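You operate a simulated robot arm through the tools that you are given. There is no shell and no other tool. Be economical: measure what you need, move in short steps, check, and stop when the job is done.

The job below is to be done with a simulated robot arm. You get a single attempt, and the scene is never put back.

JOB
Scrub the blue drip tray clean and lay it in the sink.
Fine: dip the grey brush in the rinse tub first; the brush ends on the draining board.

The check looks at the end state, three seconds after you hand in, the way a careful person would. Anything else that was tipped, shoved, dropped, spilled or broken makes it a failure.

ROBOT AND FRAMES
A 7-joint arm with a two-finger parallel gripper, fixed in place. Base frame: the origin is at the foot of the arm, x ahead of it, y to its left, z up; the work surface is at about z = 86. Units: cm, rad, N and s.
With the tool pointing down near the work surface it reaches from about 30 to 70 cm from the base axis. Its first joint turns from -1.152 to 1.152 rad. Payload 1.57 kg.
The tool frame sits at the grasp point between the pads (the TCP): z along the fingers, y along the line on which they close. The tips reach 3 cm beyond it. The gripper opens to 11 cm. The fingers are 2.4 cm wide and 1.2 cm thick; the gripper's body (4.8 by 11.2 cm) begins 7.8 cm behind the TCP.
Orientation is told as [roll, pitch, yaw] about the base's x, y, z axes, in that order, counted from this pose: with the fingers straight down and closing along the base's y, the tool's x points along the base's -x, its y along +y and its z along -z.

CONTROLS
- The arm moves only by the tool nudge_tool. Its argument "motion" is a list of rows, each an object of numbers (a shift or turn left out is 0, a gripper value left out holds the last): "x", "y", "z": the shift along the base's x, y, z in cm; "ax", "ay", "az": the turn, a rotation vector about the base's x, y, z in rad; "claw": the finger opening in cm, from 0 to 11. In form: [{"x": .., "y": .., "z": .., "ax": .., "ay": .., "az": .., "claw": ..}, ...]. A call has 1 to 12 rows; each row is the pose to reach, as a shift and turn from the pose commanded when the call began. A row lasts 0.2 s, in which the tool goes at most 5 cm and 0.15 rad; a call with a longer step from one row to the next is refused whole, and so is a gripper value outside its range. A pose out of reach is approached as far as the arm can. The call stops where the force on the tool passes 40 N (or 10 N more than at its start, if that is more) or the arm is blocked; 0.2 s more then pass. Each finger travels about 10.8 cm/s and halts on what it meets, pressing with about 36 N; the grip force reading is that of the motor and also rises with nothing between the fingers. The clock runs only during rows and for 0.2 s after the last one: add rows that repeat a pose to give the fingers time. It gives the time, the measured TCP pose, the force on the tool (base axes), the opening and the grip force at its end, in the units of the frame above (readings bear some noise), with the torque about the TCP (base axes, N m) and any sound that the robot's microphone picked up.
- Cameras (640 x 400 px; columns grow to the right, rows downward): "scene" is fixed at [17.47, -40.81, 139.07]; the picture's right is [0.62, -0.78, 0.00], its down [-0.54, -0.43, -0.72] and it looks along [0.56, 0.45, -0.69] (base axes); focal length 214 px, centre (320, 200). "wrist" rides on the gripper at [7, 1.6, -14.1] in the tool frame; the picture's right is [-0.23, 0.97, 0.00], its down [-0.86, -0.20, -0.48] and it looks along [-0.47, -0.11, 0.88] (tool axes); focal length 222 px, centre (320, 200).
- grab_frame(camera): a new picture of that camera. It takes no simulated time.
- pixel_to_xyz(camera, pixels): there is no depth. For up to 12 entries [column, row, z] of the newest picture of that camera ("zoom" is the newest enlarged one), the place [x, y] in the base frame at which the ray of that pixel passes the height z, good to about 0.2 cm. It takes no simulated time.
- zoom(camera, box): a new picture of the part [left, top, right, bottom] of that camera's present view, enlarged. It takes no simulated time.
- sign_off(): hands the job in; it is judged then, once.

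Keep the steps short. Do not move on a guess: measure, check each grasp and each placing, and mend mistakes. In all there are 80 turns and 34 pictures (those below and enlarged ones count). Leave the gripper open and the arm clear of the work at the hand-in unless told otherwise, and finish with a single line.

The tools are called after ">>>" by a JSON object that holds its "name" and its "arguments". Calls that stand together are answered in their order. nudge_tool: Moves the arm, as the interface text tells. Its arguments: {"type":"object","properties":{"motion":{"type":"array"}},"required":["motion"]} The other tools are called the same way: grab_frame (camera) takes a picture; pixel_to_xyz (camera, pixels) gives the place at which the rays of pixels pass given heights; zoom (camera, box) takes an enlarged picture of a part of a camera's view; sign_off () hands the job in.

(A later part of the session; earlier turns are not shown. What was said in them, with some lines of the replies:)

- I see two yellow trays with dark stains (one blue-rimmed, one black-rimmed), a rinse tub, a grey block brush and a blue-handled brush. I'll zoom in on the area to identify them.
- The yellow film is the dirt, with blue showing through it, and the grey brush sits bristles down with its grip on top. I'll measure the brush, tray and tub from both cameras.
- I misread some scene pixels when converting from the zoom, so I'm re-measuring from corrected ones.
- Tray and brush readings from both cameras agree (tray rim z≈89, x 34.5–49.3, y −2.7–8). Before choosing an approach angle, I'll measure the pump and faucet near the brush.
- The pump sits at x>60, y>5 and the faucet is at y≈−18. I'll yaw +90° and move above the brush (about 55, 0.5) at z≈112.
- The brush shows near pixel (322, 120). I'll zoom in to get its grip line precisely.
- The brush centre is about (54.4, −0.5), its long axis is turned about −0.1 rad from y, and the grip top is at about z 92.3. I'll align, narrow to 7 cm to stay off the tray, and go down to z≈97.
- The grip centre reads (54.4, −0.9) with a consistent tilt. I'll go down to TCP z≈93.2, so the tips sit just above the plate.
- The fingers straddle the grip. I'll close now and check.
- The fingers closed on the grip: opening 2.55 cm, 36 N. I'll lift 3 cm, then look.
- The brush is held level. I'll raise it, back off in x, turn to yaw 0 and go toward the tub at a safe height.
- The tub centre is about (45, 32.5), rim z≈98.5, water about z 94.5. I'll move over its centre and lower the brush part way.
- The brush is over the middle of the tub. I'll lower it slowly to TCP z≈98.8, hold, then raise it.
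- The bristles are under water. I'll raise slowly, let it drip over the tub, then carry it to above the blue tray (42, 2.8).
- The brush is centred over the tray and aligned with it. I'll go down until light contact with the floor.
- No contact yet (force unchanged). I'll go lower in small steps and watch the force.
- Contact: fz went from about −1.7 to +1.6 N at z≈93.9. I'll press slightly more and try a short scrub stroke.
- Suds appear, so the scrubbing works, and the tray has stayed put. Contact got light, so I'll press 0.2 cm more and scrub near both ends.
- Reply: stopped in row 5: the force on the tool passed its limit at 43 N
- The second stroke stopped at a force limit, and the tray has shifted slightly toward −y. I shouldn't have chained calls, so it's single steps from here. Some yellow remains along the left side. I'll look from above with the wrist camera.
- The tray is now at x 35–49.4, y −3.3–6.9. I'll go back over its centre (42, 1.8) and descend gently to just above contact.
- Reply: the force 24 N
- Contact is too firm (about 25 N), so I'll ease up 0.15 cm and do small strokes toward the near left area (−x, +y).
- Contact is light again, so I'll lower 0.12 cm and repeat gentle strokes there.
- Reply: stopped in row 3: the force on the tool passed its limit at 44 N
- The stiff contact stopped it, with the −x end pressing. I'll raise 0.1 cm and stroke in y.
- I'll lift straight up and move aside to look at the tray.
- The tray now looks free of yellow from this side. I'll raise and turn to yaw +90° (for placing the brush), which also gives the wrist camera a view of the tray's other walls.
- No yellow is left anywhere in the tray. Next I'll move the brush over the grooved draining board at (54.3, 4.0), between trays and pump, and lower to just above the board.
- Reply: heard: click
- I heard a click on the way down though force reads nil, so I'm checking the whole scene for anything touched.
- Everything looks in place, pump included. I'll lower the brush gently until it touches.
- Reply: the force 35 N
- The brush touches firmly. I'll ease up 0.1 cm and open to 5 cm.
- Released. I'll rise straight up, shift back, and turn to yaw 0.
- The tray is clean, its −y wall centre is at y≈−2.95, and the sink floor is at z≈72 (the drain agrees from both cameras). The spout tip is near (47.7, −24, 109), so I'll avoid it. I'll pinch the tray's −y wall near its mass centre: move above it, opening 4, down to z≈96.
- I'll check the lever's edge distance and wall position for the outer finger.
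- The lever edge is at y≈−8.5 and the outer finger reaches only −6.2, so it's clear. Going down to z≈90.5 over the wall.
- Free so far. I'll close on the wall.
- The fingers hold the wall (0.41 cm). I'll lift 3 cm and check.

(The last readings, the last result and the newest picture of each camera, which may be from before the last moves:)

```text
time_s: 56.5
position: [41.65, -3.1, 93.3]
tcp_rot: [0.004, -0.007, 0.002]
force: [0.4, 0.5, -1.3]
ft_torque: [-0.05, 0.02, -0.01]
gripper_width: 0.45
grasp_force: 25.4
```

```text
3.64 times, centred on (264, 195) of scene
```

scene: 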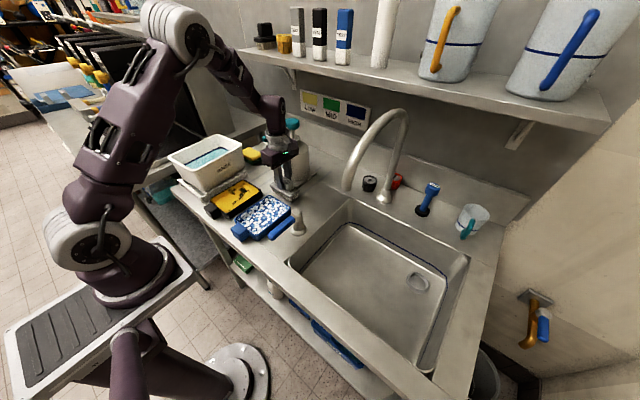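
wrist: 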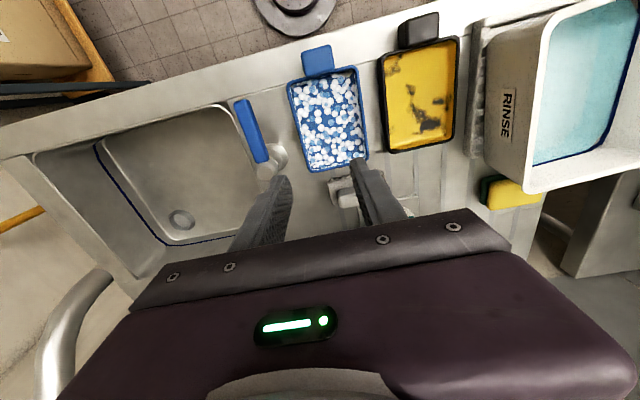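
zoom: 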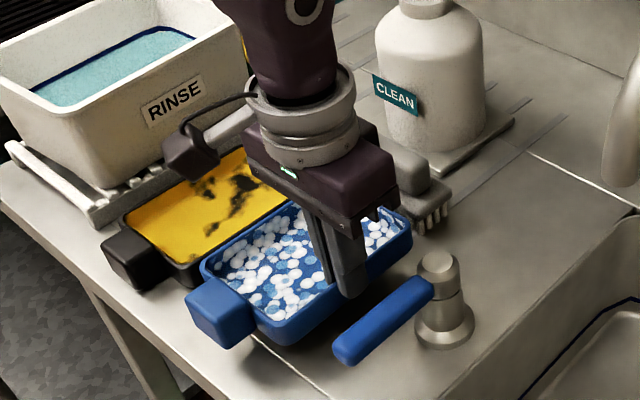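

The tray is held level and clear. I'll lift to z≈105 and turn −90° in place, away from the lever.

>>> {"name": "nudge_tool", "arguments": {"motion": [{"z": 4}, {"z": 8}, {"z": 11.5, "az": -0.14}, {"z": 11.5, "az": -0.29}, {"z": 11.5, "az": -0.44}, {"z": 11.5, "az": -0.59}, {"z": 11.5, "az": -0.74}, {"z": 11.5, "az": -0.89}, {"z": 11.5, "az": -1.04}, {"z": 11.5, "az": -1.19}, {"z": 11.5, "az": -1.34}, {"z": 11.5, "az": -1.49}]}}

```text
time_s: 59.1
position: [41.77, -3.09, 104.93]
tcp_rot: [0.004, -0.007, -1.49]
force: [-0.1, 0.2, -1.6]
ft_torque: [-0.01, 0.06, 0.01]
gripper_width: 0.42
grasp_force: 25.4
```

I'll back to x≈35 and travel in −y past the spout (which is at x≥46), keeping height.

>>> {"name": "nudge_tool", "arguments": {"motion": [{"x": -4}, {"x": -7}, {"x": -7, "y": -4}, {"x": -7, "y": -8}, {"x": -7, "y": -12, "z": -1}, {"x": -7, "y": -16, "z": -2}, {"x": -7, "y": -20, "z": -2}, {"x": -7, "y": -20, "z": -2}]}}

>>> {"name": "grab_frame", "arguments": {"camera": "scene"}}

```text
time_s: 60.9
position: [34.67, -23.1, 102.65]
tcp_rot: [0.003, -0.008, -1.489]
force: [0.5, -0.1, -0.7]
ft_torque: [-0.01, 0.05, 0.02]
gripper_width: 0.42
grasp_force: 25.0
```

```text
3 pictures are left
```

scene: 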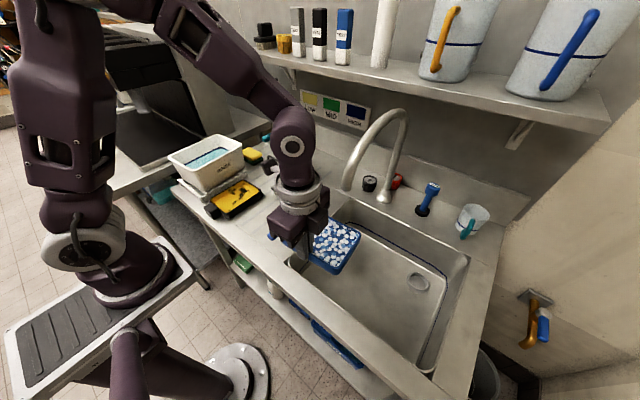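

Clear of the faucet. I'll go on to y≈−38.5, then forward to x≈46.5 and start down.

>>> {"name": "nudge_tool", "arguments": {"motion": [{"y": -4}, {"y": -8}, {"y": -12}, {"y": -15.5}, {"y": -15.5, "x": 4}, {"y": -15.5, "x": 8}, {"y": -15.5, "x": 11.8}, {"y": -15.5, "x": 11.8, "z": -3}, {"y": -15.5, "x": 11.8, "z": -7}, {"y": -15.5, "x": 11.8, "z": -11}, {"y": -15.5, "x": 11.8, "z": -11}]}}

>>> {"name": "grab_frame", "arguments": {"camera": "scene"}}

```text
time_s: 63.3
position: [46.41, -38.67, 92.02]
tcp_rot: [0.004, -0.007, -1.488]
force: [0.5, -0.6, -0.3]
ft_torque: [-0.01, 0.08, -0.01]
gripper_width: 0.45
grasp_force: 25.5
```

```text
2 pictures are left
```

scene: 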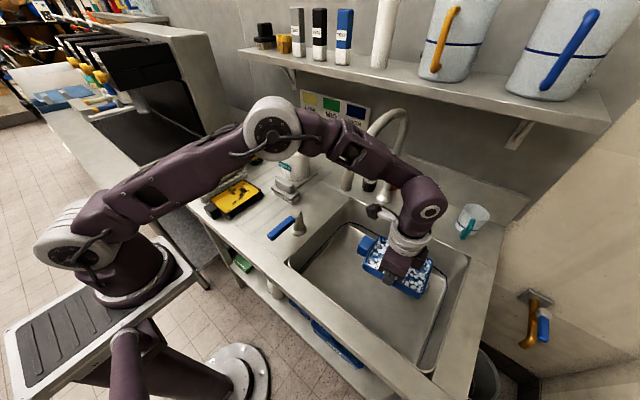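

The tray is over the sink and the arm is beside the faucet. I'll lower further in steps.

>>> {"name": "nudge_tool", "arguments": {"motion": [{"z": -3}, {"z": -6}, {"z": -9}, {"z": -11}, {"z": -12.5}, {"z": -13.5}, {"z": -13.5}]}}

```text
time_s: 64.9
position: [46.56, -38.62, 78.21]
tcp_rot: [0.003, -0.006, -1.49]
force: [-0.7, -0.5, -1.1]
ft_torque: [0.0, 0.04, 0.05]
gripper_width: 0.45
grasp_force: 25.5
```

>>> {"name": "nudge_tool", "arguments": {"motion": [{"z": -0.4}, {"z": -0.8}, {"z": -1.1}, {"z": -1.4}, {"z": -1.6}, {"z": -1.6}]}}

```text
time_s: 66.3
position: [46.47, -38.64, 76.81]
tcp_rot: [0.004, -0.006, -1.489]
force: [-0.5, 0.0, -2.2]
ft_torque: [-0.06, 0.04, -0.01]
gripper_width: 0.44
grasp_force: 24.6
```

>>> {"name": "nudge_tool", "arguments": {"motion": [{"z": -0.2}, {"z": -0.4}, {"z": -0.6}, {"z": -0.8}, {"z": -0.8}]}}

```text
time_s: 67.5
position: [46.57, -38.69, 75.97]
tcp_rot: [0.003, -0.007, -1.489]
force: [-0.8, -0.2, -1.4]
ft_torque: [0.0, 0.07, -0.01]
gripper_width: 0.43
grasp_force: 25.2
```

No contact yet. I'll continue in small steps.

>>> {"name": "nudge_tool", "arguments": {"motion": [{"z": -0.2}, {"z": -0.4}, {"z": -0.6}, {"z": -0.8}, {"z": -0.8}]}}

```text
time_s: 68.7
position: [46.59, -38.73, 75.27]
tcp_rot: [0.006, -0.011, -1.488]
force: [3.5, -6.4, 20.1]
ft_torque: [-0.24, -0.02, 0.07]
gripper_width: 0.46
grasp_force: 25.3
```

The tray is on the sink floor. I'll ease slightly and open to 3 cm.

>>> {"name": "nudge_tool", "arguments": {"motion": [{"z": 0.1}, {"z": 0.1, "claw": 1.5}, {"z": 0.1, "claw": 3}, {"z": 0.1, "claw": 3}, {"z": 0.1, "claw": 3}]}}

```text
time_s: 69.9
position: [46.58, -38.7, 75.31]
tcp_rot: [0.003, -0.007, -1.487]
force: [0.0, 0.3, 1.0]
ft_torque: [0.0, -0.01, 0.01]
gripper_width: 3.0
grasp_force: 0.1
```

Released. I'll rise straight up, then back away from the faucet.

>>> {"name": "nudge_tool", "arguments": {"motion": [{"z": 2}, {"z": 5}, {"z": 9}, {"z": 14}, {"z": 19}, {"z": 24}, {"z": 27}, {"z": 27, "x": -4}, {"z": 27, "x": -8}, {"z": 27, "x": -11.5}, {"z": 27, "x": -11.5, "y": 4, "claw": 8}, {"z": 27, "x": -11.5, "y": 8, "claw": 10}]}}

>>> {"name": "nudge_tool", "arguments": {"motion": [{"y": 4}, {"y": 8.5}, {"y": 13}, {"y": 17.5, "z": 3}, {"y": 22, "z": 7}, {"y": 26, "z": 11}, {"y": 30, "z": 15}, {"y": 30, "z": 15}]}}

>>> {"name": "grab_frame", "arguments": {"camera": "scene"}}

```text
time_s: 72.5
position: [35.11, -30.54, 102.03]
tcp_rot: [0.003, -0.007, -1.488]
force: [-0.5, 0.2, -0.2]
ft_torque: [0.01, 0.01, 0.02]
gripper_width: 9.99
grasp_force: 0.0
```

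```text
refused: row 4 steps farther than a row can; nothing moved
```

```text
1 pictures are left
```

scene: 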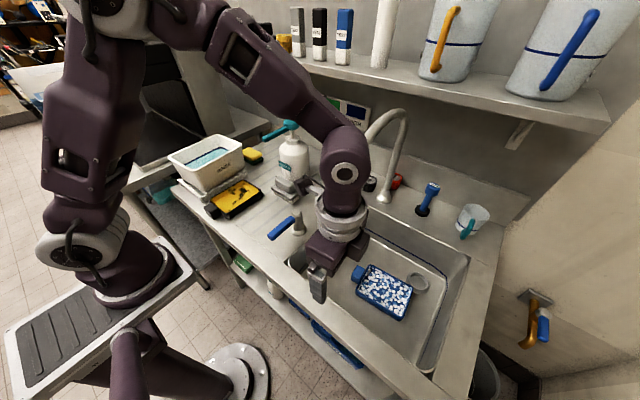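

The tray lies flat in the sink, the brush stands on the draining board, and nothing else has moved. I'll raise the open gripper clear of the work.

>>> {"name": "nudge_tool", "arguments": {"motion": [{"z": 3}, {"y": 3, "z": 6}, {"y": 6, "z": 9}, {"y": 9, "z": 12}, {"y": 12, "z": 15}, {"y": 15, "z": 18}, {"y": 15, "z": 18}]}}

>>> {"name": "zoom", "arguments": {"camera": "scene", "box": [170, 100, 490, 300]}}

```text
time_s: 74.1
position: [35.16, -15.69, 120.55]
tcp_rot: [0.002, -0.007, -1.488]
force: [1.1, -0.1, -0.2]
ft_torque: [0.0, -0.01, 0.0]
gripper_width: 9.98
grasp_force: 0.1
```

```text
2.00 times, centred on (330, 200) of scene
```

zoom: 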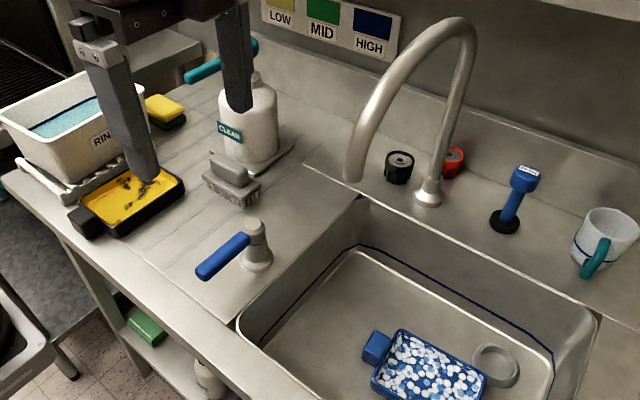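

The last picture confirms it: tray flat in the sink, brush upright on the draining board, everything else in place. Handing in.

>>> {"name": "sign_off", "arguments": {}}

```text
The job is handed in.
```

I dipped the grey brush in the rinse tub, scrubbed the blue tray until no yellow showed, laid it flat in the sink with suds still on it, and left the brush on the draining board.
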